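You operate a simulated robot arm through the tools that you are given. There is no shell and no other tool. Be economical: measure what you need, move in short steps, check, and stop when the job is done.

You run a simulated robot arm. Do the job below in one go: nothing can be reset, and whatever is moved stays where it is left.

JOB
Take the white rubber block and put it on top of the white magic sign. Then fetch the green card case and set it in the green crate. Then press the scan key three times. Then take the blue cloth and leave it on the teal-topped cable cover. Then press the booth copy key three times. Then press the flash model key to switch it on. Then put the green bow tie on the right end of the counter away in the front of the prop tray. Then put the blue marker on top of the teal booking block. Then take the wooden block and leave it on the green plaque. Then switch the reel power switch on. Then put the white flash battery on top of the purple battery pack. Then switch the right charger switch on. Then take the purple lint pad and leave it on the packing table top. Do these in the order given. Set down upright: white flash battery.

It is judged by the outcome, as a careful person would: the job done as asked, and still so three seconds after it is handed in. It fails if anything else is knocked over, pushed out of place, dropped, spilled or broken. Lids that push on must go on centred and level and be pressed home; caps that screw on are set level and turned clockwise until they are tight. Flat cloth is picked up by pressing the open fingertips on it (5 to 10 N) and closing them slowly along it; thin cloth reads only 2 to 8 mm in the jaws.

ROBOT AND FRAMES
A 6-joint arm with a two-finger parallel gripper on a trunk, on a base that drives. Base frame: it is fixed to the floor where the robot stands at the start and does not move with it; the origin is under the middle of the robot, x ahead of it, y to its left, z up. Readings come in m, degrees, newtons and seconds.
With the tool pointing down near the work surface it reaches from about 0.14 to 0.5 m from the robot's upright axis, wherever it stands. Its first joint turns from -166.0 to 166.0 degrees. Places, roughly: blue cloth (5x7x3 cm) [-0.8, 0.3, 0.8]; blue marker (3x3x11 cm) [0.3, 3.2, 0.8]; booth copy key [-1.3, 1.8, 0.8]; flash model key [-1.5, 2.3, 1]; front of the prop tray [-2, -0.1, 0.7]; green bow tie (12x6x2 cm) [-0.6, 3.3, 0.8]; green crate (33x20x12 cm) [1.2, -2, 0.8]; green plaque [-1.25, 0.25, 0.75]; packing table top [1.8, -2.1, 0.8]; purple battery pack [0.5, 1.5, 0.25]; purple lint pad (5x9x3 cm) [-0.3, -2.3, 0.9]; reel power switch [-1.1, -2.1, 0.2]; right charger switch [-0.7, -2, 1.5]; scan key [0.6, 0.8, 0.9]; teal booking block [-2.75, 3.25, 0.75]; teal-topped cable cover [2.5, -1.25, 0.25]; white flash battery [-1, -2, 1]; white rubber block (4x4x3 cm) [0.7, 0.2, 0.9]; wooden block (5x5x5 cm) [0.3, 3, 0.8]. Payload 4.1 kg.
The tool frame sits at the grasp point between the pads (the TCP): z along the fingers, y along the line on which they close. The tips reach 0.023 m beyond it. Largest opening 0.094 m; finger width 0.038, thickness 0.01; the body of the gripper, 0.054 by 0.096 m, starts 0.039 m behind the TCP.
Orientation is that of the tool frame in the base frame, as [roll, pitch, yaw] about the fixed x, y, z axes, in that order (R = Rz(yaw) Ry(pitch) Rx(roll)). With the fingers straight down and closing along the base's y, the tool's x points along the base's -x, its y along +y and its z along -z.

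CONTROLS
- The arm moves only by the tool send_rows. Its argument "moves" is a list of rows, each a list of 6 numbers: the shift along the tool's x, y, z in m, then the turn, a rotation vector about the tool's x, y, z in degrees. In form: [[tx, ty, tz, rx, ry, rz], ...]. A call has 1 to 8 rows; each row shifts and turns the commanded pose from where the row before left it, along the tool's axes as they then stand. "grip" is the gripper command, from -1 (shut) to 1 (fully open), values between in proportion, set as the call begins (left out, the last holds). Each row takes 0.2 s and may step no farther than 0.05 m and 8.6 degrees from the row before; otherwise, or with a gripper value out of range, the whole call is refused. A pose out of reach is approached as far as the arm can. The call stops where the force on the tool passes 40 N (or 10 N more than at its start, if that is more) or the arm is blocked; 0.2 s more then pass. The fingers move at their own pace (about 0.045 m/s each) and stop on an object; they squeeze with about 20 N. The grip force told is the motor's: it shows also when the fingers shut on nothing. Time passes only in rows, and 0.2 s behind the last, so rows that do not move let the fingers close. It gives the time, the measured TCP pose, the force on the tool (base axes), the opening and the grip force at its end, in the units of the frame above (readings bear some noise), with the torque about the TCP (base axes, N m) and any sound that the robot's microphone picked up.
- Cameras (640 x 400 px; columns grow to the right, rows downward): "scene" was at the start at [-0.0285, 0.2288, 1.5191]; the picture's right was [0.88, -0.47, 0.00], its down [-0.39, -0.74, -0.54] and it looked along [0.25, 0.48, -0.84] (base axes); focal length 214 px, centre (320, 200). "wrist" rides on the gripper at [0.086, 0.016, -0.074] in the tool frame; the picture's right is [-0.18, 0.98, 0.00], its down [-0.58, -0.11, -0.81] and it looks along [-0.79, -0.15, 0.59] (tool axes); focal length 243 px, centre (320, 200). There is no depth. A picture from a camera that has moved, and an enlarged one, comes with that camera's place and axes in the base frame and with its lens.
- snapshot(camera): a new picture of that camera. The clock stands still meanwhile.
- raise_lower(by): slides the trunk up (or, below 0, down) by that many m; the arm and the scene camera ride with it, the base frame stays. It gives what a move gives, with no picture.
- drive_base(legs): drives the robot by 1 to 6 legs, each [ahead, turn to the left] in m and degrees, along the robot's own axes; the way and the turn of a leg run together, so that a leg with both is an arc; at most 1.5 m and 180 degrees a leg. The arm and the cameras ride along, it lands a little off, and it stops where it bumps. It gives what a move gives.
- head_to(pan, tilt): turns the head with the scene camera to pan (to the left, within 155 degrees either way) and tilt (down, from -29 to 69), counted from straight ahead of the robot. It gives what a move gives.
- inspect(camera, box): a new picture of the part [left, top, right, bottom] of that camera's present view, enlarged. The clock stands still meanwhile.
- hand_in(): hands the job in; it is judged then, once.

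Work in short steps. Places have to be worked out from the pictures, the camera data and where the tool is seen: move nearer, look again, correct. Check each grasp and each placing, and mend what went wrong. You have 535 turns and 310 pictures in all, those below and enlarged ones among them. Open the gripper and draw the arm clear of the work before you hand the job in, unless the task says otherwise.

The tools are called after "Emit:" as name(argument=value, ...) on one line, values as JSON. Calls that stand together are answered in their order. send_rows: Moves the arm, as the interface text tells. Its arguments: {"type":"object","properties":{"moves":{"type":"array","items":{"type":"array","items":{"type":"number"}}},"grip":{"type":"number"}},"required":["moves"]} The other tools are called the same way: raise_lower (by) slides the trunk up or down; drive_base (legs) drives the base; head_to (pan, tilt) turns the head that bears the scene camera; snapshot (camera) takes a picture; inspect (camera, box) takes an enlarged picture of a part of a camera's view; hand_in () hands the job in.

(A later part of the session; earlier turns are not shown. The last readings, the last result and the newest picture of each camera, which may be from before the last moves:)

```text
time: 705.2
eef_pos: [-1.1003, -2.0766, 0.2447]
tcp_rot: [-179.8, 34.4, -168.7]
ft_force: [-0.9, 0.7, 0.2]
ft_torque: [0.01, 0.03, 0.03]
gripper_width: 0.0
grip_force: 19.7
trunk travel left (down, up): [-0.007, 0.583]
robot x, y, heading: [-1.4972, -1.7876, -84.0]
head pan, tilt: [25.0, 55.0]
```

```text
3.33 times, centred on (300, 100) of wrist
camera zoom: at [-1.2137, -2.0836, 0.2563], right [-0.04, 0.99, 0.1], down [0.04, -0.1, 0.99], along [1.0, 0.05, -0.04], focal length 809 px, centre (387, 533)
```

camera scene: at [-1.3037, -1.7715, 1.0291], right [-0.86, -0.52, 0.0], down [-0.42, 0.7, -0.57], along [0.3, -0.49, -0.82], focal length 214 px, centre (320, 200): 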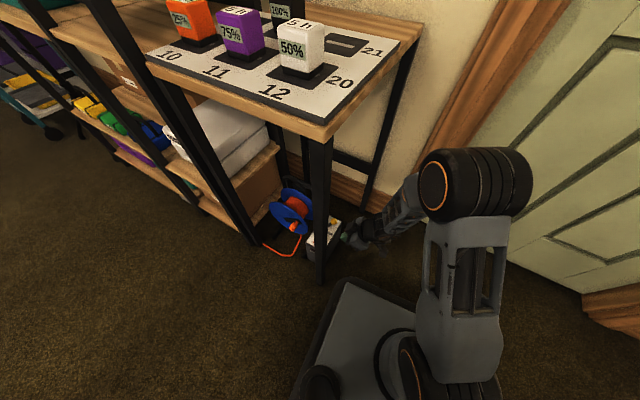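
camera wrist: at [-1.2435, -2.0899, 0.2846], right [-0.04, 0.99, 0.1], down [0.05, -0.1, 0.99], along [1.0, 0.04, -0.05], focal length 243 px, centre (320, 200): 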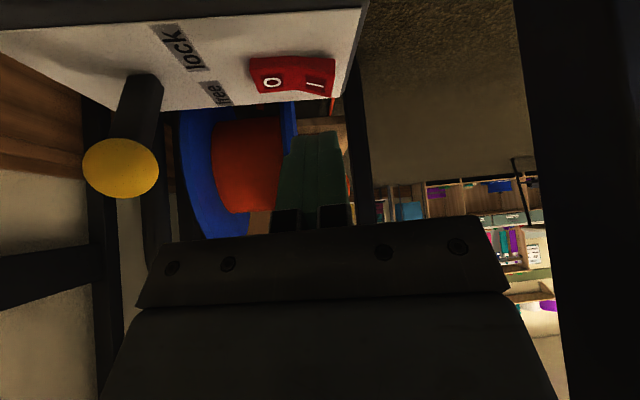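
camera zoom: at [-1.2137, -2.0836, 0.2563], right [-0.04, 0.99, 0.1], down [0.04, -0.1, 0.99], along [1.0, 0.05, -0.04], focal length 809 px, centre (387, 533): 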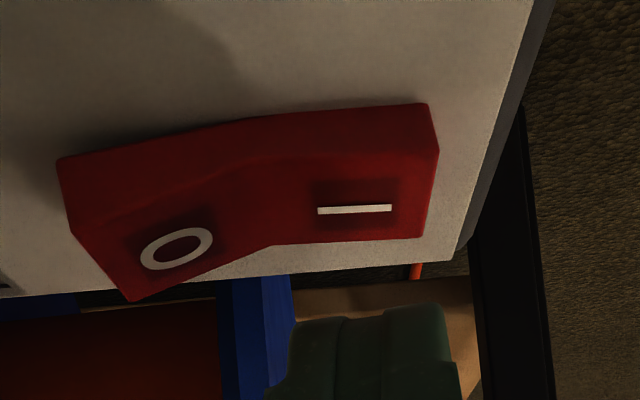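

The rocker has flipped: "I" is down, "O" raised — switched on. Withdraw along the same way.

Emit:
send_rows(moves=[[0.0072, 0, -0.0411, 0, 0, 0], [0.012, 0.0007, -0.0358, 0, 0, 0], [0.012, 0.0007, -0.0358, 0, 0, 0], [0.012, 0.0007, -0.0358, 0, 0, 0], [0.037, 0, 0.02, 0, 0, 0], [0.037, 0, 0.02, 0, 0, 0]])

Emit:
snapshot(camera="scene")

```text
time: 706.6
eef_pos: [-1.2515, -2.113, 0.2743]
tcp_rot: [179.9, 34.4, -168.9]
ft_force: [0.6, -0.2, 0.9]
ft_torque: [0.01, 0.06, 0.01]
gripper_width: 0.0001
grip_force: 19.8
out of reach, approached as far as the arm can: row 6
trunk travel left (down, up): [-0.007, 0.583]
robot x, y, heading: [-1.5009, -1.7863, -84.0]
head pan, tilt: [25.0, 55.0]
```

```text
87 pictures are left
camera scene: at [-1.3038, -1.7712, 1.0291], right [-0.86, -0.52, 0.0], down [-0.42, 0.7, -0.57], along [0.3, -0.49, -0.82], focal length 214 px, centre (320, 200)
```

scene: 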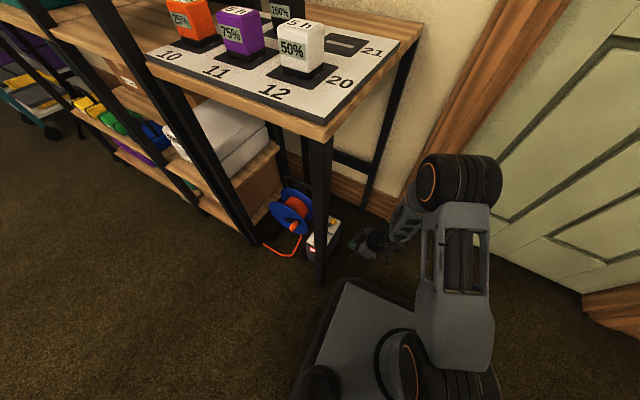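

The power lamp on the reel box glows. Back away, raise the trunk and level the tool.

Emit:
drive_base(legs=[[-0.4, 0]])

Emit:
raise_lower(by=0.4)

Emit:
send_rows(moves=[[0, 0, -0.03, 0, 8.5, 0], [0, 0, -0.03, 0, 8.5, 0], [0, 0, -0.03, 0, 8.5, 0], [0, 0, -0.03, 0, 8.5, 0], [0, 0, -0.04, 0, 0, 0]])

```text
time: 709.1
eef_pos: [-1.2927, -1.7168, 0.2744]
tcp_rot: [179.9, 34.3, -168.9]
ft_force: [-0.2, 0.1, -0.6]
ft_torque: [-0.01, 0.02, 0.0]
gripper_width: 0.0
grip_force: 20.3
trunk travel left (down, up): [-0.007, 0.583]
robot x, y, heading: [-1.5401, -1.3876, -84.1]
head pan, tilt: [25.0, 55.0]
```

```text
time: 712.9
eef_pos: [-1.2928, -1.715, 0.6747]
tcp_rot: [179.8, 34.2, -168.9]
ft_force: [0.2, -0.1, 0.3]
ft_torque: [-0.03, -0.03, 0.01]
gripper_width: 0.0
grip_force: 20.1
trunk travel left (down, up): [-0.407, 0.183]
robot x, y, heading: [-1.5413, -1.389, -84.1]
head pan, tilt: [25.0, 55.0]
```

```text
time: 714.1
eef_pos: [-1.3352, -1.7226, 0.8255]
tcp_rot: [179.8, 0.4, -168.9]
ft_force: [-0.3, -0.1, -0.3]
ft_torque: [-0.03, 0.03, 0.0]
gripper_width: 0.0
grip_force: 20.5
trunk travel left (down, up): [-0.407, 0.183]
robot x, y, heading: [-1.5443, -1.3902, -83.7]
head pan, tilt: [25.0, 55.0]
```

The white battery's top is at about (-1.085, -2.085, 0.915). For an upright placement later inside the low shelf I'll pick it with the tool tilted 35°. First reposition the base.

Emit:
raise_lower(by=0.18)

Emit:
drive_base(legs=[[0, 70.7], [0.47, 0], [0, -77]])

Emit:
head_to(pan=-5, tilt=50)

Emit:
snapshot(camera="scene")

```text
time: 716.1
eef_pos: [-1.3359, -1.7218, 1.0053]
tcp_rot: [179.8, 0.3, -168.8]
ft_force: [0.7, 0.2, 0.5]
ft_torque: [-0.03, 0.01, 0.02]
gripper_width: 0.0
grip_force: 20.0
trunk travel left (down, up): [-0.587, 0.003]
robot x, y, heading: [-1.5407, -1.3875, -84.3]
head pan, tilt: [25.0, 55.0]
```

```text
time: 725.4
eef_pos: [-0.9156, -1.837, 1.0052]
tcp_rot: [179.8, 0.3, -174.5]
ft_force: [0.3, 0.4, -0.3]
ft_torque: [0.03, 0.0, -0.01]
gripper_width: 0.0002
grip_force: 20.1
trunk travel left (down, up): [-0.587, 0.003]
robot x, y, heading: [-1.086, -1.487, -89.8]
head pan, tilt: [25.0, 55.0]
```

```text
time: 726.3
eef_pos: [-0.9172, -1.8368, 1.0052]
tcp_rot: [179.9, 0.3, -174.6]
ft_force: [0.2, 0.3, 0.6]
ft_torque: [-0.01, -0.01, 0.0]
gripper_width: 0.0
grip_force: 20.4
trunk travel left (down, up): [-0.587, 0.003]
robot x, y, heading: [-1.0861, -1.4808, -89.9]
head pan, tilt: [-5.0, 50.0]
```

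```text
86 pictures are left
camera scene: at [-0.9285, -1.5007, 1.6155], right [-1.0, 0.08, 0.0], down [0.06, 0.76, -0.64], along [-0.05, -0.64, -0.77], focal length 214 px, centre (320, 200)
```

scene: 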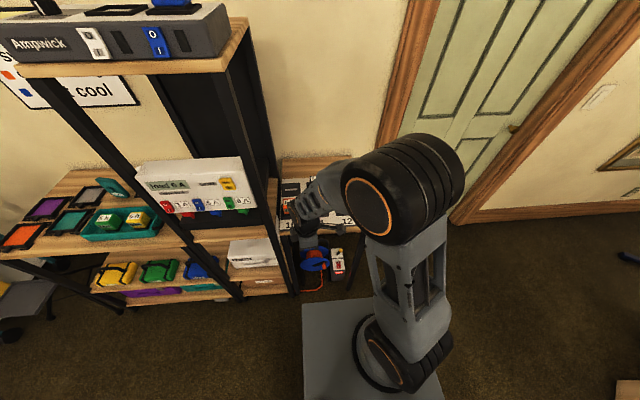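

Emit:
send_rows(moves=[[0.04, 0.015, 0, 0, 0, 0], [0.04, 0.015, 0, 0, 0, 0], [0.04, 0.015, 0, 0, 0, 0], [0.04, 0.015, 0, 0, 0, 0], [0, 0, 0, 0, 0, 7.95], [0, 0, 0, 0, 0, 7.95], [0, 0, 0, 0, 0, 7.95], [0, 0, 0, 0, 0, 7.95]], grip=1)

Emit:
send_rows(moves=[[0, 0, 0, 0, 0, 7.95], [0, 0, 0, 0, 0, 7.95], [0, 0, 0, 0, 0, 7.95], [0, 0, 0, 0, 0, 7.95], [0, 0, 0, 0, 0, 7.95], [0, 0, 0, 0, 0, 7.95], [0, 0, 0, 0, 0, 7.95], [0, 0, 0, 0, 0, 7.95]])

Emit:
snapshot(camera="wrist")

```text
time: 728.1
eef_pos: [-1.08, -1.7998, 1.0046]
tcp_rot: [179.5, 0.2, 153.4]
ft_force: [-0.6, -0.1, -0.3]
ft_torque: [0.01, -0.01, 0.04]
gripper_width: 0.0937
grip_force: 0.1
out of reach, approached as far as the arm can: row 4
trunk travel left (down, up): [-0.587, 0.003]
robot x, y, heading: [-1.0845, -1.4878, -89.9]
head pan, tilt: [-5.0, 50.0]
```

```text
time: 729.9
eef_pos: [-1.0807, -1.8004, 1.0056]
tcp_rot: [179.6, -0.2, 89.7]
ft_force: [-0.2, 0.4, -0.3]
ft_torque: [-0.03, 0.0, 0.02]
gripper_width: 0.0938
grip_force: 0.2
trunk travel left (down, up): [-0.587, 0.003]
robot x, y, heading: [-1.0871, -1.4851, -89.7]
head pan, tilt: [-5.0, 50.0]
```

```text
85 pictures are left
camera wrist: at [-1.0647, -1.7148, 1.0797], right [0.98, -0.19, 0.0], down [-0.12, -0.58, 0.8], along [-0.15, -0.79, -0.6], focal length 243 px, centre (320, 200)
```

wrist: 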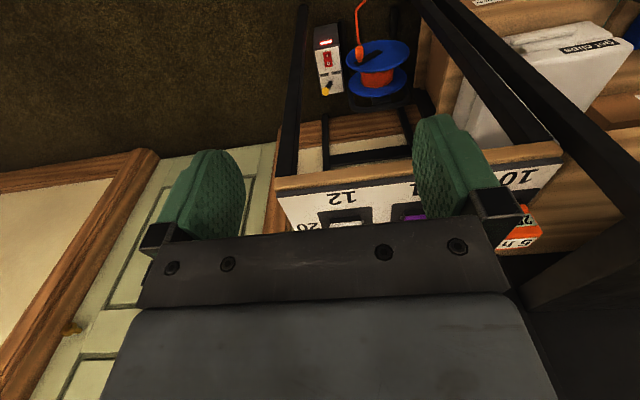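

Emit:
send_rows(moves=[[0, 0, 0, 0, -8.5, 0], [0, 0, 0, 0, -8.5, 0], [0, 0, 0, 0, -8.5, 0], [0, 0, 0, 0, -8.5, 0]])

Emit:
snapshot(camera="wrist")

```text
time: 730.9
eef_pos: [-1.0807, -1.9017, 1.0113]
tcp_rot: [179.5, 33.9, 89.8]
ft_force: [0.3, 0.9, 0.3]
ft_torque: [-0.03, 0.0, -0.01]
gripper_width: 0.0941
grip_force: 0.1
out of reach, approached as far as the arm can: row 1, 2, 3, 4
trunk travel left (down, up): [-0.587, 0.003]
robot x, y, heading: [-1.0879, -1.4852, -90.0]
head pan, tilt: [-5.0, 50.0]
```

```text
84 pictures are left
camera wrist: at [-1.0643, -1.7885, 1.0254], right [0.98, -0.15, 0.11], down [-0.11, -0.03, 0.99], along [-0.15, -0.99, -0.05], focal length 243 px, centre (320, 200)
```

wrist: 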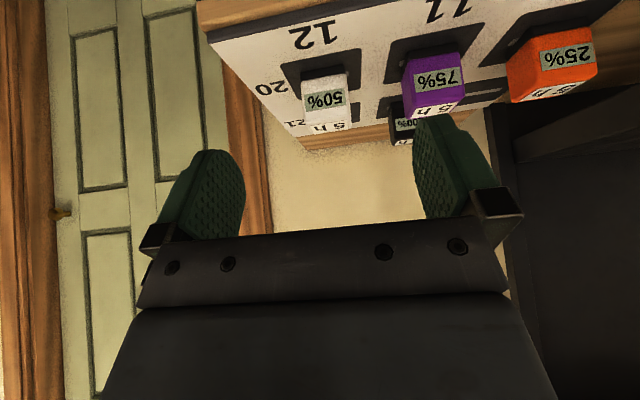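

White battery body about (-1.088, -2.085), z 0.87–0.92, 52 mm wide. Move to a pre-grasp point along the tilted tool axis.

Emit:
send_rows(moves=[[-0.0287, -0.0023, 0.0367, 0, 0, 0], [-0.0287, -0.0023, 0.0367, 0, 0, 0], [-0.0287, -0.0023, 0.0367, 0, 0, 0]], grip=0.75)

Emit:
snapshot(camera="wrist")

```text
time: 731.7
eef_pos: [-1.0879, -2.0333, 0.9709]
tcp_rot: [179.7, 33.8, 89.9]
ft_force: [-0.8, 0.3, 0.1]
ft_torque: [0.0, -0.02, 0.0]
gripper_width: 0.0826
grip_force: 0.1
trunk travel left (down, up): [-0.587, 0.003]
robot x, y, heading: [-1.0891, -1.4834, -90.0]
head pan, tilt: [-5.0, 50.0]
```

```text
83 pictures are left
camera wrist: at [-1.0713, -1.9213, 0.9833], right [0.98, -0.15, 0.11], down [-0.11, -0.03, 0.99], along [-0.15, -0.99, -0.05], focal length 243 px, centre (320, 200)
```

wrist: 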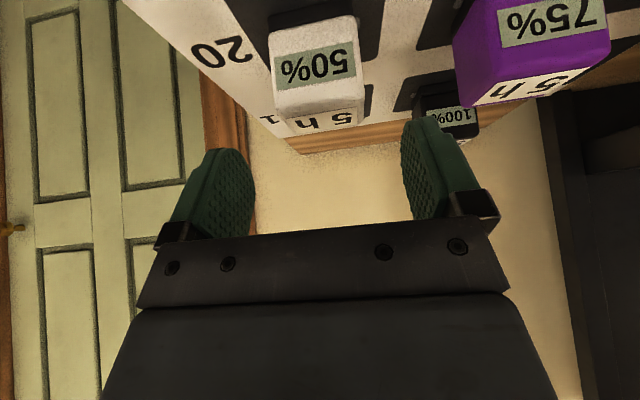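

Emit:
send_rows(moves=[[-0.003, 0.002, 0.045, 0, 0, 0], [-0.002, 0, 0.03, 0, 0, 0]])

Emit:
snapshot(camera="wrist")

```text
time: 732.3
eef_pos: [-1.0869, -2.0796, 0.9113]
tcp_rot: [179.6, 33.7, 89.9]
ft_force: [0.2, -0.2, 0.3]
ft_torque: [0.0, 0.01, -0.01]
gripper_width: 0.0822
grip_force: 0.0
trunk travel left (down, up): [-0.587, 0.003]
robot x, y, heading: [-1.087, -1.4863, -89.9]
head pan, tilt: [-5.0, 50.0]
```

```text
82 pictures are left
camera wrist: at [-1.0696, -1.9668, 0.9236], right [0.98, -0.15, 0.11], down [-0.11, -0.03, 0.99], along [-0.15, -0.99, -0.05], focal length 243 px, centre (320, 200)
```

wrist: 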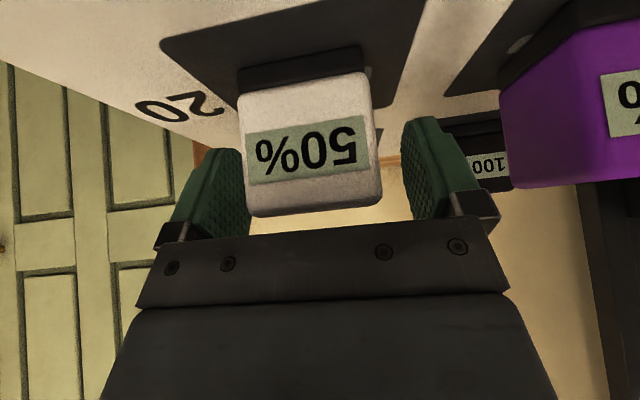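

Emit:
send_rows(moves=[[-0.001, 0, 0.015, 0, 0, 0], [-0.001, 0, 0.01, 0, 0, 0]])

Emit:
snapshot(camera="wrist")

```text
time: 733.0
eef_pos: [-1.0853, -2.0974, 0.8992]
tcp_rot: [179.6, 34.9, 89.8]
ft_force: [0.3, 1.1, 21.7]
ft_torque: [0.71, 0.15, -0.01]
gripper_width: 0.0823
grip_force: 0.0
trunk travel left (down, up): [-0.587, 0.003]
robot x, y, heading: [-1.0882, -1.4861, -89.6]
head pan, tilt: [-5.0, 50.0]
stopped in row 2: the force on the tool passed its limit (the readings are from after the stop); the commanded pose is now the measured one
```

```text
81 pictures are left
camera wrist: at [-1.0695, -1.9849, 0.9105], right [0.98, -0.15, 0.11], down [-0.11, -0.01, 0.99], along [-0.15, -0.99, -0.03], focal length 243 px, centre (320, 200)
```

wrist: 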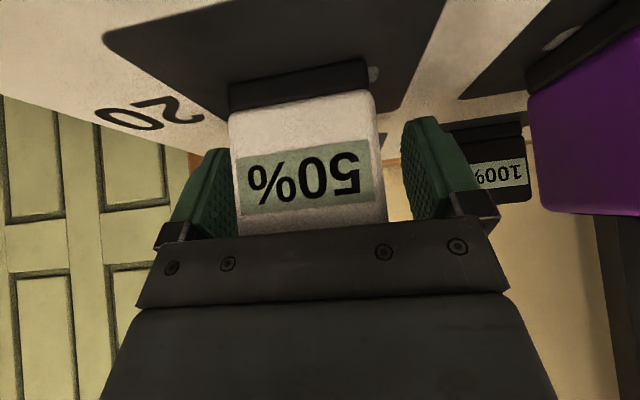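

The palm touched the battery's top edge; back off a few mm and close.

Emit:
send_rows(moves=[[0, 0, -0.006, 0, 0, 0]])

Emit:
send_rows(moves=[[0, 0, 0, 0, 0, 0], [0, 0, 0, 0, 0, 0], [0, 0, 0, 0, 0, 0], [0, 0, 0, 0, 0, 0]], grip=-1)

Emit:
snapshot(camera="wrist")

```text
time: 733.4
eef_pos: [-1.0851, -2.0925, 0.9005]
tcp_rot: [179.6, 34.3, 89.8]
ft_force: [0.9, -1.3, -0.5]
ft_torque: [0.02, -0.02, -0.01]
gripper_width: 0.0824
grip_force: 0.0
trunk travel left (down, up): [-0.587, 0.003]
robot x, y, heading: [-1.0891, -1.4853, -89.9]
head pan, tilt: [-5.0, 50.0]
```

```text
time: 734.4
eef_pos: [-1.0866, -2.0926, 0.9002]
tcp_rot: [179.6, 34.2, 89.7]
ft_force: [-0.6, 0.6, -0.1]
ft_torque: [0.03, 0.06, -0.02]
gripper_width: 0.0539
grip_force: 20.4
trunk travel left (down, up): [-0.587, 0.003]
robot x, y, heading: [-1.0895, -1.4899, -90.1]
head pan, tilt: [-5.0, 50.0]
```

```text
80 pictures are left
camera wrist: at [-1.0691, -1.9801, 0.9125], right [0.98, -0.15, 0.11], down [-0.11, -0.03, 0.99], along [-0.15, -0.99, -0.04], focal length 243 px, centre (320, 200)
```

wrist: 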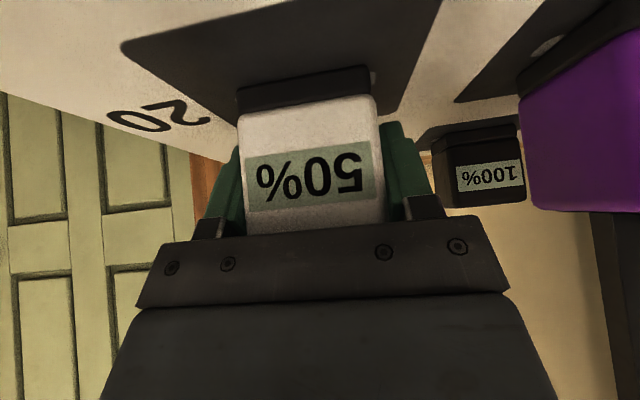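

Gripped at 54 mm. Lift straight up.

Emit:
send_rows(moves=[[-0.0056, 0, -0.0083, 0, 0, 0], [-0.014, 0, -0.0207, 0, 0, 0], [-0.014, 0, -0.0207, 0, 0, 0], [-0.014, 0, -0.0207, 0, 0, 0]])

Emit:
snapshot(camera="wrist")

Emit:
snapshot(camera="scene")

```text
time: 735.4
eef_pos: [-1.084, -2.0919, 0.985]
tcp_rot: [179.7, 34.4, 89.8]
ft_force: [0.1, 0.6, -3.4]
ft_torque: [0.0, 0.01, 0.01]
gripper_width: 0.0537
grip_force: 19.8
trunk travel left (down, up): [-0.587, 0.003]
robot x, y, heading: [-1.0849, -1.4863, -89.7]
head pan, tilt: [-5.0, 50.0]
```

```text
79 pictures are left
camera wrist: at [-1.0678, -1.9794, 0.9973], right [0.98, -0.15, 0.11], down [-0.11, -0.02, 0.99], along [-0.15, -0.99, -0.04], focal length 243 px, centre (320, 200)
```

wrist: 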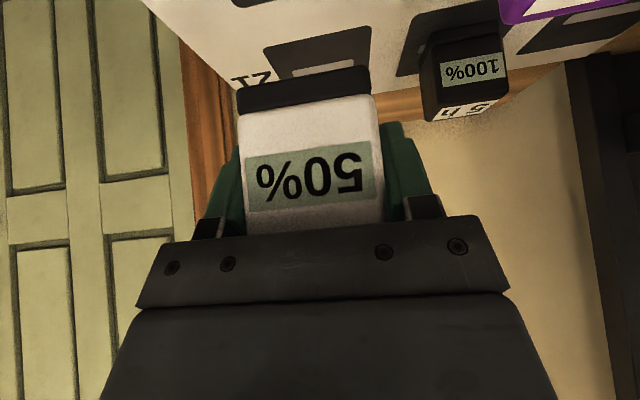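

```text
78 pictures are left
camera scene: at [-0.9286, -1.5007, 1.6155], right [-1.0, 0.08, 0.0], down [0.06, 0.76, -0.64], along [-0.05, -0.64, -0.77], focal length 214 px, centre (320, 200)
```

scene: 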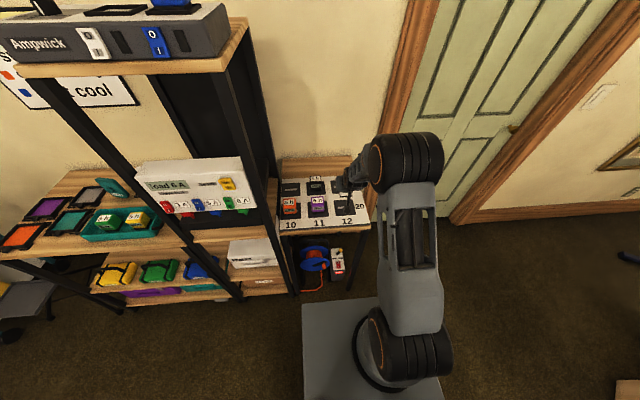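

Battery is out and upright, its base about 40 mm below the TCP. Retract and drive to the counter's low shelf.

Emit:
send_rows(moves=[[0.0415, 0, -0.027, 0, 0, 0], [0.0415, 0, -0.027, 0, 0, 0], [0.0415, 0, -0.027, 0, 0, 0], [0.0415, 0, -0.027, 0, 0, 0]])

Emit:
drive_base(legs=[[-0.1, 0], [0, 115], [1.2, 0], [0, 66], [1.4, 0], [0.9, 0]])

```text
time: 736.4
eef_pos: [-1.0866, -1.8985, 0.9766]
tcp_rot: [179.6, 34.3, 89.7]
ft_force: [0.0, -0.5, -3.4]
ft_torque: [-0.02, 0.0, -0.02]
gripper_width: 0.0538
grip_force: 20.5
out of reach, approached as far as the arm can: row 4
trunk travel left (down, up): [-0.587, 0.003]
robot x, y, heading: [-1.0855, -1.4875, -90.1]
head pan, tilt: [-5.0, 50.0]
```

```text
time: 761.8
eef_pos: [-0.0382, 1.8096, 0.9774]
tcp_rot: [179.5, 34.2, -89.6]
ft_force: [0.6, -0.1, -4.5]
ft_torque: [0.03, 0.02, 0.03]
gripper_width: 0.0538
grip_force: 20.3
trunk travel left (down, up): [-0.587, 0.003]
robot x, y, heading: [-0.0287, 1.3962, 90.7]
head pan, tilt: [-5.0, 50.0]
```

Emit:
head_to(pan=-75, tilt=55)

Emit:
snapshot(camera="scene")

```text
time: 763.2
eef_pos: [-0.0367, 1.8099, 0.9777]
tcp_rot: [179.6, 34.3, -89.6]
ft_force: [-0.5, 0.0, -2.3]
ft_torque: [-0.01, -0.01, -0.02]
gripper_width: 0.054
grip_force: 20.3
trunk travel left (down, up): [-0.587, 0.003]
robot x, y, heading: [-0.0305, 1.3915, 90.8]
head pan, tilt: [-75.0, 55.0]
```

```text
77 pictures are left
camera scene: at [-0.1295, 1.3535, 1.6091], right [0.27, -0.96, 0.0], down [-0.79, -0.22, -0.57], along [0.55, 0.16, -0.82], focal length 214 px, centre (320, 200)
```

scene: 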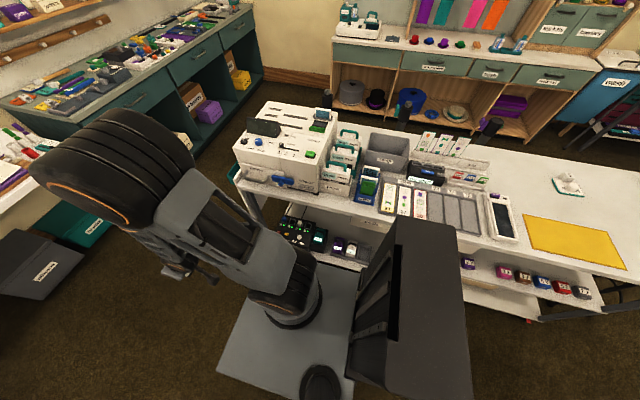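

Emit:
inspect(camera="scene", box=[270, 190, 380, 270])

```text
5.00 times, centred on (325, 230) of scene
camera zoom: at [-0.1295, 1.3535, 1.6091], right [0.27, -0.96, 0.0], down [-0.79, -0.22, -0.57], along [0.55, 0.16, -0.82], focal length 1072 px, centre (295, 50)
```

zoom: 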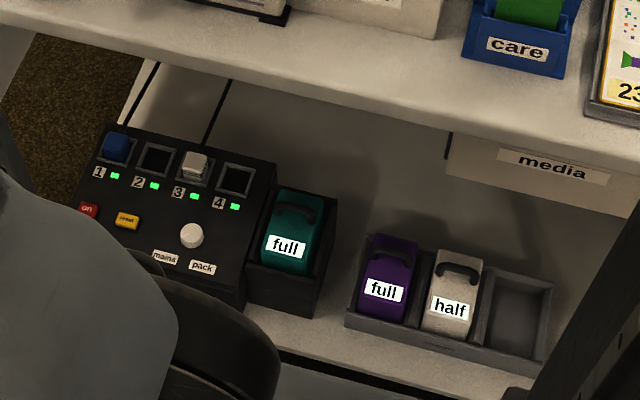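

The purple "full" pack sits in a tray at about x 0.41–0.50, y≈1.40, with a handle at its rear. I turn around away from the counter so the carried battery clears everything, ending facing the shelf.

Emit:
drive_base(legs=[[0, 90], [0.38, 0], [0, 90], [0, 89]])

Emit:
raise_lower(by=-0.4)

Emit:
raise_lower(by=-0.18)

Emit:
snapshot(camera="wrist")

Emit:
head_to(pan=-5, tilt=35)

Emit:
snapshot(camera="scene")

```text
time: 776.8
eef_pos: [0.0011, 1.356, 0.9771]
tcp_rot: [179.5, 34.3, 175.2]
ft_force: [0.6, 1.2, -2.9]
ft_torque: [-0.03, -0.02, 0.03]
gripper_width: 0.0538
grip_force: 20.0
trunk travel left (down, up): [-0.587, 0.003]
robot x, y, heading: [-0.4113, 1.3864, -4.3]
head pan, tilt: [-75.0, 55.0]
```

```text
time: 780.7
eef_pos: [-0.0004, 1.3565, 0.5775]
tcp_rot: [179.6, 34.2, 175.3]
ft_force: [0.5, 0.1, -3.3]
ft_torque: [0.0, 0.02, 0.01]
gripper_width: 0.0539
grip_force: 19.9
trunk travel left (down, up): [-0.187, 0.403]
robot x, y, heading: [-0.4131, 1.3862, -4.4]
head pan, tilt: [-75.0, 55.0]
```

```text
time: 782.7
eef_pos: [0.0, 1.3561, 0.3977]
tcp_rot: [179.6, 34.3, 175.2]
ft_force: [0.1, -0.2, -3.7]
ft_torque: [-0.02, 0.01, -0.01]
gripper_width: 0.0539
grip_force: 19.8
trunk travel left (down, up): [-0.007, 0.583]
robot x, y, heading: [-0.4123, 1.3844, -4.3]
head pan, tilt: [-75.0, 55.0]
```

```text
75 pictures are left
camera wrist: at [-0.1111, 1.3796, 0.4098], right [0.23, 0.97, 0.11], down [0.02, -0.12, 0.99], along [0.97, -0.23, -0.04], focal length 243 px, centre (320, 200)
```

wrist: 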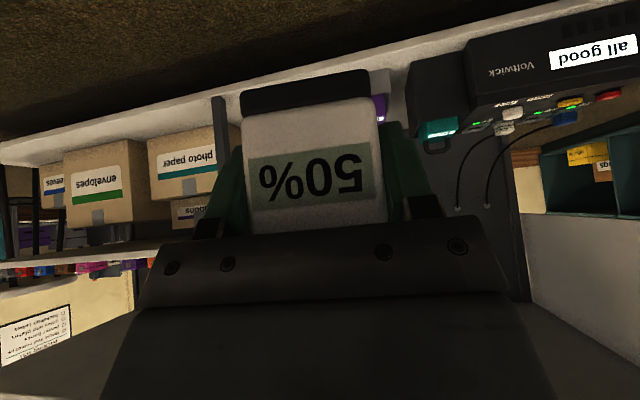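

```text
time: 784.1
eef_pos: [0.0011, 1.3552, 0.3975]
tcp_rot: [179.6, 34.1, 175.2]
ft_force: [0.2, 0.0, -1.9]
ft_torque: [0.02, 0.04, 0.03]
gripper_width: 0.0538
grip_force: 20.3
trunk travel left (down, up): [-0.007, 0.583]
robot x, y, heading: [-0.41, 1.3845, -4.3]
head pan, tilt: [-5.0, 35.0]
```

```text
74 pictures are left
camera scene: at [-0.3733, 1.5446, 1.0573], right [-0.16, -0.99, 0.0], down [-0.57, 0.09, -0.82], along [0.81, -0.13, -0.57], focal length 214 px, centre (320, 200)
```

scene: 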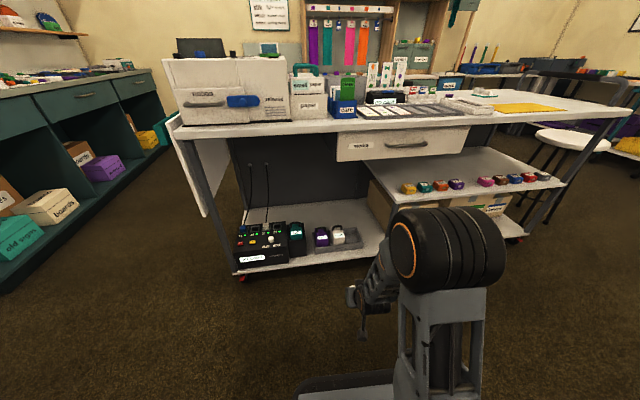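

Emit:
inspect(camera="scene", box=[285, 205, 375, 265])

```text
6.67 times, centred on (330, 235) of scene
camera zoom: at [-0.3733, 1.5446, 1.0573], right [-0.16, -0.99, 0.0], down [-0.57, 0.09, -0.82], along [0.81, -0.13, -0.57], focal length 1430 px, centre (253, -33)
```

zoom: 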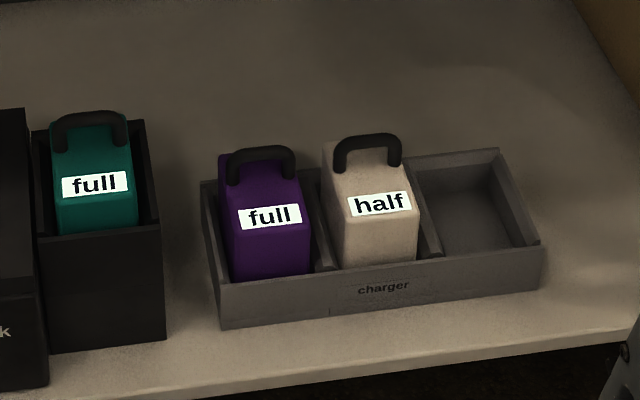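

The pack's flat area in front of its handle is x≈0.421–0.467, y≈1.398, top z≈0.24; the battery is only ~40 mm deep, so it fits there at x≈0.444. I square up and drive nearer.

Emit:
drive_base(legs=[[0, 4.3], [0.3, 0]])

Emit:
snapshot(camera="wrist")

Emit:
snapshot(camera="scene")

```text
time: 786.6
eef_pos: [0.2984, 1.3851, 0.3977]
tcp_rot: [179.6, 34.2, 179.3]
ft_force: [1.1, 0.4, -2.6]
ft_torque: [0.01, 0.02, 0.01]
gripper_width: 0.0541
grip_force: 20.4
trunk travel left (down, up): [-0.007, 0.583]
robot x, y, heading: [-0.1142, 1.386, -0.3]
head pan, tilt: [-5.0, 35.0]
```

```text
72 pictures are left
camera wrist: at [0.1858, 1.4006, 0.4097], right [0.16, 0.98, 0.11], down [0.03, -0.11, 0.99], along [0.99, -0.15, -0.04], focal length 243 px, centre (320, 200)
```

wrist: 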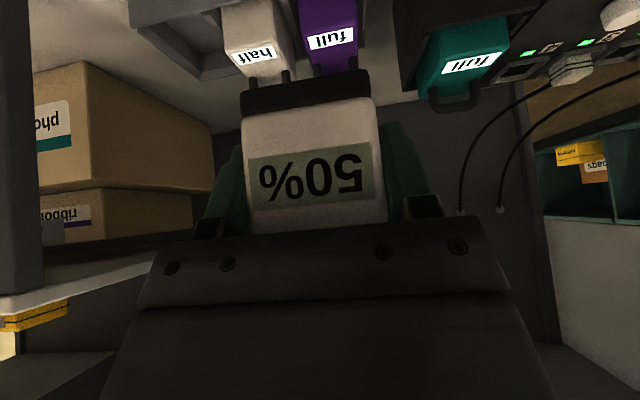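

```text
71 pictures are left
camera scene: at [-0.0876, 1.5462, 1.0573], right [-0.09, -1.0, 0.0], down [-0.57, 0.05, -0.82], along [0.82, -0.07, -0.57], focal length 214 px, centre (320, 200)
```

scene: 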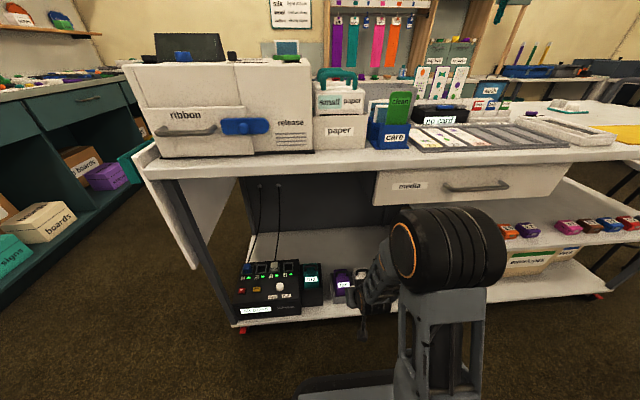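

Emit:
inspect(camera="wrist", box=[220, 0, 400, 110])

Emit:
inspect(camera="scene", box=[310, 250, 390, 310])

```text
3.56 times, centred on (310, 55) of wrist
camera zoom: at [0.1858, 1.4006, 0.4097], right [0.16, 0.98, 0.11], down [0.03, -0.11, 0.99], along [0.99, -0.15, -0.04], focal length 863 px, centre (356, 716)
```

zoom: 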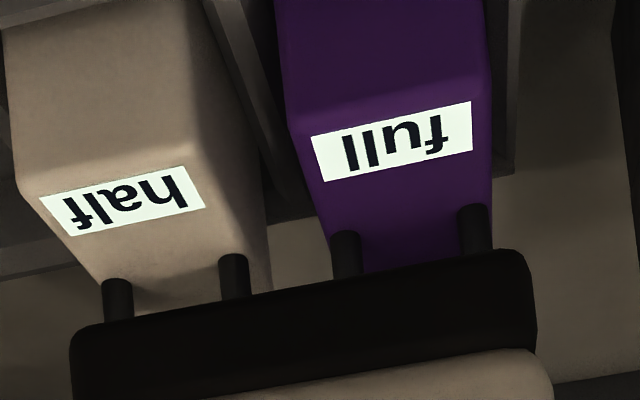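

```text
6.67 times, centred on (350, 280) of scene
camera zoom: at [-0.0876, 1.5462, 1.0573], right [-0.09, -1.0, 0.0], down [-0.57, 0.05, -0.82], along [0.82, -0.07, -0.57], focal length 1430 px, centre (120, -333)
```

zoom: 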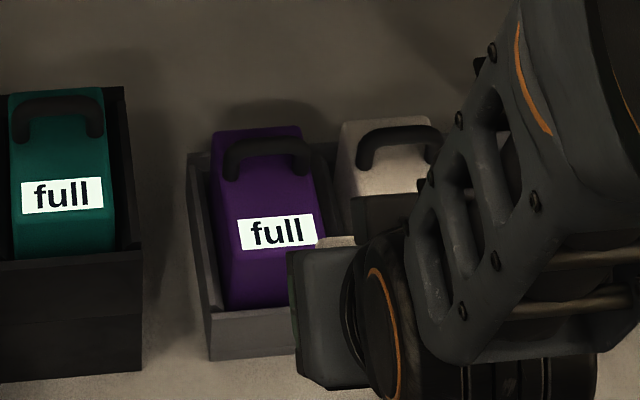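

Better fit: label centre (0.45, 1.396), top z≈0.222, front edge x≈0.437, handle posts from x≈0.487. I aim for battery centre x≈0.454, y≈1.395, and approach above it.

Emit:
send_rows(moves=[[-0.0218, 0.0025, 0.0373, 0, 0, 0], [-0.0218, 0.0025, 0.0373, 0, 0, 0], [-0.0218, 0.0025, 0.0373, 0, 0, 0]])

Emit:
snapshot(camera="wrist")

Emit:
inspect(camera="scene", box=[310, 250, 390, 310])

```text
time: 787.4
eef_pos: [0.4149, 1.3923, 0.339]
tcp_rot: [179.5, 34.1, 179.5]
ft_force: [-0.5, -0.5, -4.1]
ft_torque: [-0.01, -0.01, -0.01]
gripper_width: 0.0539
grip_force: 20.0
trunk travel left (down, up): [-0.007, 0.583]
robot x, y, heading: [-0.114, 1.3871, -0.4]
head pan, tilt: [-5.0, 35.0]
```

```text
68 pictures are left
camera wrist: at [0.3014, 1.407, 0.352], right [0.16, 0.98, 0.11], down [0.03, -0.11, 0.99], along [0.99, -0.15, -0.04], focal length 243 px, centre (320, 200)
```

wrist: 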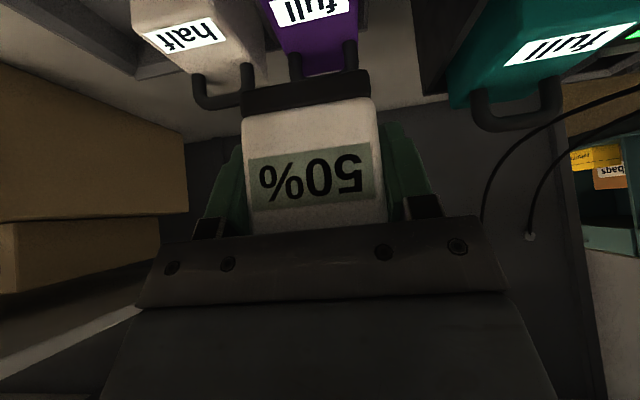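

```text
6.67 times, centred on (350, 280) of scene
camera zoom: at [-0.0878, 1.5462, 1.0573], right [-0.09, -1.0, 0.0], down [-0.57, 0.05, -0.82], along [0.82, -0.07, -0.57], focal length 1430 px, centre (120, -333)
```

zoom: 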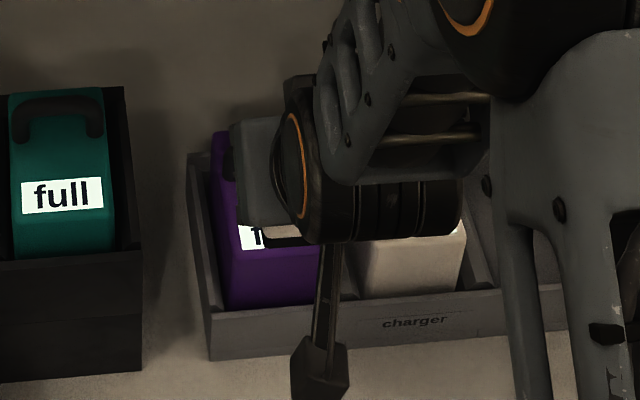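

Emit:
send_rows(moves=[[-0.0023, 0.0003, 0.0341, 0, 0, 0], [-0.0023, 0.0003, 0.0341, 0, 0, 0]])

Emit:
snapshot(camera="wrist")

Emit:
inspect(camera="scene", box=[310, 250, 390, 310])

```text
time: 788.0
eef_pos: [0.4593, 1.3932, 0.2849]
tcp_rot: [179.7, 34.2, 179.4]
ft_force: [0.1, 0.0, -3.1]
ft_torque: [-0.03, 0.01, 0.01]
gripper_width: 0.054
grip_force: 20.1
trunk travel left (down, up): [-0.007, 0.583]
robot x, y, heading: [-0.1129, 1.3877, -0.5]
head pan, tilt: [-5.0, 35.0]
```

```text
66 pictures are left
camera wrist: at [0.3455, 1.4086, 0.2977], right [0.16, 0.98, 0.11], down [0.03, -0.11, 0.99], along [0.99, -0.15, -0.04], focal length 243 px, centre (320, 200)
```

wrist: 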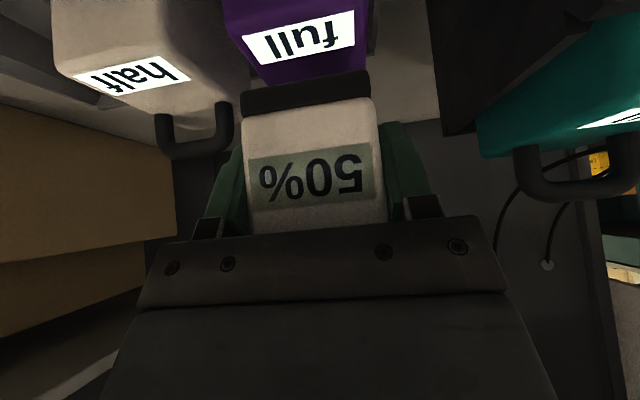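

```text
6.67 times, centred on (350, 280) of scene
camera zoom: at [-0.0877, 1.5462, 1.0573], right [-0.09, -1.0, 0.0], down [-0.57, 0.05, -0.82], along [0.82, -0.07, -0.57], focal length 1430 px, centre (120, -333)
```

zoom: 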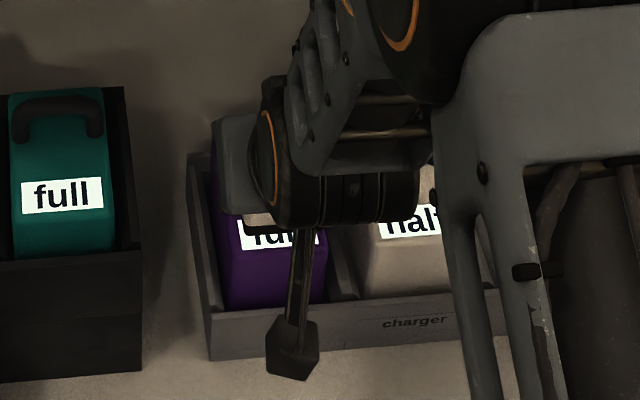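

Aligned laterally and just behind the front edge. Lower vertically until contact.

Emit:
send_rows(moves=[[0.0056, 0, 0.0083, 0, 0, 0]])

Emit:
send_rows(moves=[[0.0028, 0, 0.0041, 0, 0, 0]])

Emit:
send_rows(moves=[[0.0017, 0, 0.0025, 0, 0, 0]])

Emit:
send_rows(moves=[[0.0017, 0, 0.0025, 0, 0, 0]])

Emit:
snapshot(camera="wrist")

```text
time: 788.4
eef_pos: [0.4583, 1.3924, 0.2756]
tcp_rot: [179.6, 34.2, 179.4]
ft_force: [0.1, -0.6, -2.9]
ft_torque: [-0.03, -0.02, 0.01]
gripper_width: 0.0539
grip_force: 19.5
trunk travel left (down, up): [-0.007, 0.583]
robot x, y, heading: [-0.116, 1.3863, -0.2]
head pan, tilt: [-5.0, 35.0]
```

```text
time: 788.8
eef_pos: [0.4577, 1.3929, 0.2713]
tcp_rot: [179.7, 34.4, 179.4]
ft_force: [-0.1, -0.1, -2.2]
ft_torque: [0.03, 0.02, 0.0]
gripper_width: 0.0539
grip_force: 20.1
trunk travel left (down, up): [-0.007, 0.583]
robot x, y, heading: [-0.1148, 1.3852, -0.4]
head pan, tilt: [-5.0, 35.0]
```

```text
time: 789.2
eef_pos: [0.4591, 1.3917, 0.2678]
tcp_rot: [179.6, 34.2, 179.4]
ft_force: [-0.2, 0.7, -2.3]
ft_torque: [-0.01, -0.02, -0.05]
gripper_width: 0.0538
grip_force: 20.0
trunk travel left (down, up): [-0.007, 0.583]
robot x, y, heading: [-0.1145, 1.3876, -0.0]
head pan, tilt: [-5.0, 35.0]
```

```text
time: 789.6
eef_pos: [0.4583, 1.3931, 0.2665]
tcp_rot: [179.6, 34.2, 179.5]
ft_force: [0.0, 0.0, -3.3]
ft_torque: [0.01, -0.01, 0.0]
gripper_width: 0.054
grip_force: 19.7
trunk travel left (down, up): [-0.007, 0.583]
robot x, y, heading: [-0.1159, 1.3869, -0.3]
head pan, tilt: [-5.0, 35.0]
```

```text
64 pictures are left
camera wrist: at [0.3451, 1.4085, 0.278], right [0.16, 0.98, 0.11], down [0.03, -0.11, 0.99], along [0.99, -0.15, -0.04], focal length 243 px, centre (320, 200)
```

wrist: 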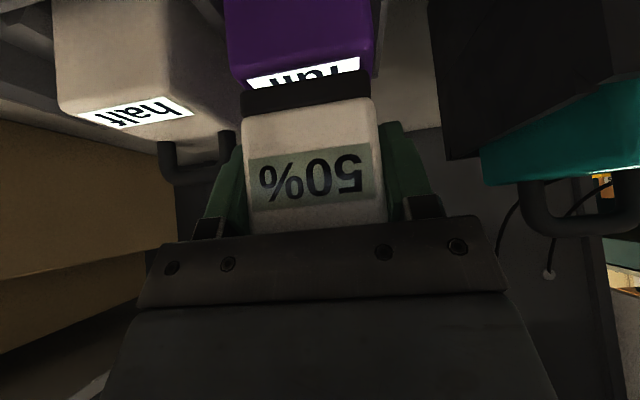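

Emit:
send_rows(moves=[[0.0017, 0, 0.0025, 0, 0, 0]])

Emit:
send_rows(moves=[[0.0011, 0, 0.0017, 0, 0, 0]])

Emit:
send_rows(moves=[[0.0011, 0, 0.0017, 0, 0, 0]])

Emit:
send_rows(moves=[[0.0011, 0, 0.0017, 0, 0, 0]])

```text
time: 790.0
eef_pos: [0.4589, 1.3922, 0.2626]
tcp_rot: [179.5, 34.3, 179.5]
ft_force: [-0.1, 0.6, -3.2]
ft_torque: [0.0, -0.02, 0.01]
gripper_width: 0.0537
grip_force: 20.1
trunk travel left (down, up): [-0.007, 0.583]
robot x, y, heading: [-0.1134, 1.387, -0.2]
head pan, tilt: [-5.0, 35.0]
```

```text
time: 790.4
eef_pos: [0.4588, 1.3922, 0.2615]
tcp_rot: [179.6, 34.1, 179.4]
ft_force: [0.4, 0.5, -3.5]
ft_torque: [0.01, 0.01, -0.01]
gripper_width: 0.0541
grip_force: 19.6
trunk travel left (down, up): [-0.007, 0.583]
robot x, y, heading: [-0.1144, 1.3881, -0.3]
head pan, tilt: [-5.0, 35.0]
```

```text
time: 790.8
eef_pos: [0.4583, 1.3924, 0.2586]
tcp_rot: [179.7, 34.3, 179.4]
ft_force: [0.0, -0.3, -2.6]
ft_torque: [-0.01, -0.05, 0.01]
gripper_width: 0.0537
grip_force: 19.8
trunk travel left (down, up): [-0.007, 0.583]
robot x, y, heading: [-0.1147, 1.389, -0.3]
head pan, tilt: [-5.0, 35.0]
```

```text
time: 791.2
eef_pos: [0.4578, 1.3925, 0.2576]
tcp_rot: [179.6, 34.2, 179.4]
ft_force: [0.2, 0.1, -3.1]
ft_torque: [0.02, -0.03, 0.0]
gripper_width: 0.054
grip_force: 20.6
trunk travel left (down, up): [-0.007, 0.583]
robot x, y, heading: [-0.1149, 1.3832, -0.3]
head pan, tilt: [-5.0, 35.0]
```

Emit:
send_rows(moves=[[0.0014, 0, 0.0021, 0, 0, 0]])

Emit:
send_rows(moves=[[0.0014, 0, 0.0021, 0, 0, 0]])

Emit:
inspect(camera="wrist", box=[200, 20, 420, 140])

```text
time: 791.6
eef_pos: [0.4579, 1.3932, 0.2549]
tcp_rot: [179.7, 34.3, 179.4]
ft_force: [-1.1, 0.1, 0.9]
ft_torque: [-0.1, -0.07, -0.05]
gripper_width: 0.054
grip_force: 19.8
trunk travel left (down, up): [-0.007, 0.583]
robot x, y, heading: [-0.1168, 1.3874, -0.2]
head pan, tilt: [-5.0, 35.0]
```

```text
time: 792.0
eef_pos: [0.4592, 1.3932, 0.2562]
tcp_rot: [179.6, 34.6, 179.4]
ft_force: [-4.5, 1.1, 17.7]
ft_torque: [-0.52, 0.25, -0.04]
gripper_width: 0.054
grip_force: 19.6
trunk travel left (down, up): [-0.007, 0.583]
robot x, y, heading: [-0.1119, 1.3881, -0.4]
head pan, tilt: [-5.0, 35.0]
```

```text
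2.91 times, centred on (310, 80) of wrist
camera zoom: at [0.3463, 1.4089, 0.2665], right [0.16, 0.98, 0.11], down [0.02, -0.11, 0.99], along [0.99, -0.15, -0.04], focal length 706 px, centre (349, 549)
```

zoom: 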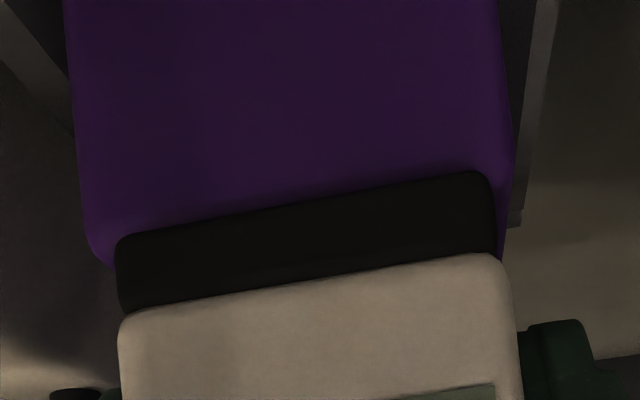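

Contact: the battery rests on the pack, flush with its front. Ease off and open slightly.

Emit:
send_rows(moves=[[-0.0014, 0, -0.0021, 0, 0, 0], [0, 0, 0, 0, 0, 0]])

Emit:
send_rows(moves=[[0, 0, 0, 0, 0, 0], [0, 0, 0, 0, 0, 0], [0, 0, 0, 0, 0, 0]], grip=0.4)

Emit:
snapshot(camera="wrist")

```text
time: 792.6
eef_pos: [0.4579, 1.3941, 0.255]
tcp_rot: [179.6, 34.3, 179.3]
ft_force: [2.6, -0.1, 5.0]
ft_torque: [-0.2, -0.3, 0.07]
gripper_width: 0.0536
grip_force: 19.7
trunk travel left (down, up): [-0.007, 0.583]
robot x, y, heading: [-0.116, 1.3864, -0.5]
head pan, tilt: [-5.0, 35.0]
```

```text
time: 793.4
eef_pos: [0.4591, 1.393, 0.2539]
tcp_rot: [179.6, 34.2, 179.4]
ft_force: [-0.6, -0.1, -0.4]
ft_torque: [-0.01, -0.01, -0.04]
gripper_width: 0.0657
grip_force: 0.0
trunk travel left (down, up): [-0.007, 0.583]
robot x, y, heading: [-0.1181, 1.387, -0.0]
head pan, tilt: [-5.0, 35.0]
```

```text
62 pictures are left
camera wrist: at [0.345, 1.4089, 0.2672], right [0.16, 0.98, 0.11], down [0.03, -0.11, 0.99], along [0.99, -0.15, -0.04], focal length 243 px, centre (320, 200)
```

wrist: 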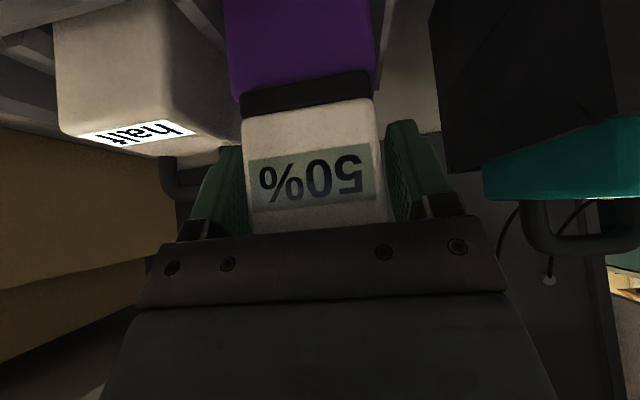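

It stands by itself. Withdraw along the tool axis.

Emit:
send_rows(moves=[[0, 0, -0.008, 0, 0, 0], [0, 0, -0.02, 0, 0, 0], [0, 0, -0.03, 0, 0, 0], [0.01, 0, -0.035, 0, 0, 0], [0.02, 0, -0.035, 0, 0, 0]])

Emit:
snapshot(camera="wrist")

Emit:
inspect(camera="scene", box=[310, 240, 390, 300])

```text
time: 794.6
eef_pos: [0.3628, 1.392, 0.3455]
tcp_rot: [179.7, 34.4, 179.3]
ft_force: [-0.5, -0.7, 0.4]
ft_torque: [0.04, -0.03, 0.01]
gripper_width: 0.0659
grip_force: 0.0
trunk travel left (down, up): [-0.007, 0.583]
robot x, y, heading: [-0.1128, 1.3869, -0.3]
head pan, tilt: [-5.0, 35.0]
```

```text
61 pictures are left
camera wrist: at [0.2496, 1.4075, 0.3573], right [0.16, 0.98, 0.11], down [0.03, -0.12, 0.99], along [0.99, -0.16, -0.04], focal length 243 px, centre (320, 200)
```

wrist: 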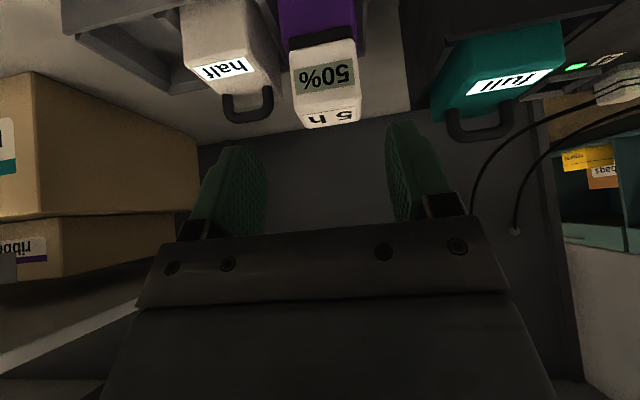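

```text
6.67 times, centred on (350, 270) of scene
camera zoom: at [-0.0875, 1.5462, 1.0572], right [-0.09, -1.0, 0.0], down [-0.57, 0.05, -0.82], along [0.82, -0.07, -0.57], focal length 1430 px, centre (120, -267)
```

zoom: 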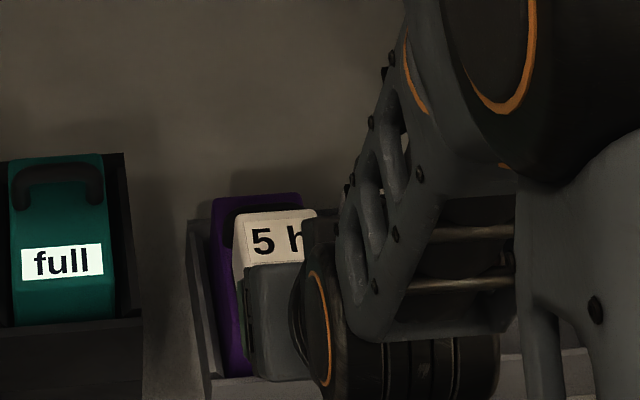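

The battery stands upright on the purple pack. Next the right charger switch (I at about (-0.687, -1.953, 1.497)). Back out, raise the trunk and drive south.

Emit:
drive_base(legs=[[-0.32, 0]])

Emit:
raise_lower(by=0.4)

Emit:
raise_lower(by=0.18)

Emit:
drive_base(legs=[[0, -54], [0.68, 0], [0, -35], [1.5, 0], [0.2, 0]])

```text
time: 796.7
eef_pos: [0.0447, 1.3952, 0.345]
tcp_rot: [179.6, 34.3, 179.5]
ft_force: [0.7, -0.4, 0.7]
ft_torque: [0.02, 0.0, 0.0]
gripper_width: 0.0657
grip_force: 0.2
trunk travel left (down, up): [-0.007, 0.583]
robot x, y, heading: [-0.4276, 1.386, -0.2]
head pan, tilt: [-5.0, 35.0]
```

```text
time: 800.5
eef_pos: [0.0452, 1.393, 0.7455]
tcp_rot: [179.6, 34.2, 179.6]
ft_force: [-0.2, 0.1, -0.2]
ft_torque: [0.01, 0.0, 0.02]
gripper_width: 0.0661
grip_force: 0.0
trunk travel left (down, up): [-0.407, 0.183]
robot x, y, heading: [-0.4315, 1.3854, -0.0]
head pan, tilt: [-5.0, 35.0]
```

```text
time: 802.5
eef_pos: [0.045, 1.3935, 0.9239]
tcp_rot: [179.6, 34.2, 179.7]
ft_force: [0.6, 0.3, -0.7]
ft_torque: [0.02, 0.0, 0.03]
gripper_width: 0.0657
grip_force: 0.0
trunk travel left (down, up): [-0.587, 0.003]
robot x, y, heading: [-0.4382, 1.3862, 0.0]
head pan, tilt: [-5.0, 35.0]
```

```text
time: 818.8
eef_pos: [0.0943, -1.3674, 0.9253]
tcp_rot: [179.6, 34.1, 93.3]
ft_force: [-0.6, -0.9, -0.7]
ft_torque: [-0.01, 0.0, 0.02]
gripper_width: 0.0661
grip_force: 0.0
trunk travel left (down, up): [-0.587, 0.003]
robot x, y, heading: [0.0589, -0.8899, -86.4]
head pan, tilt: [-5.0, 35.0]
```

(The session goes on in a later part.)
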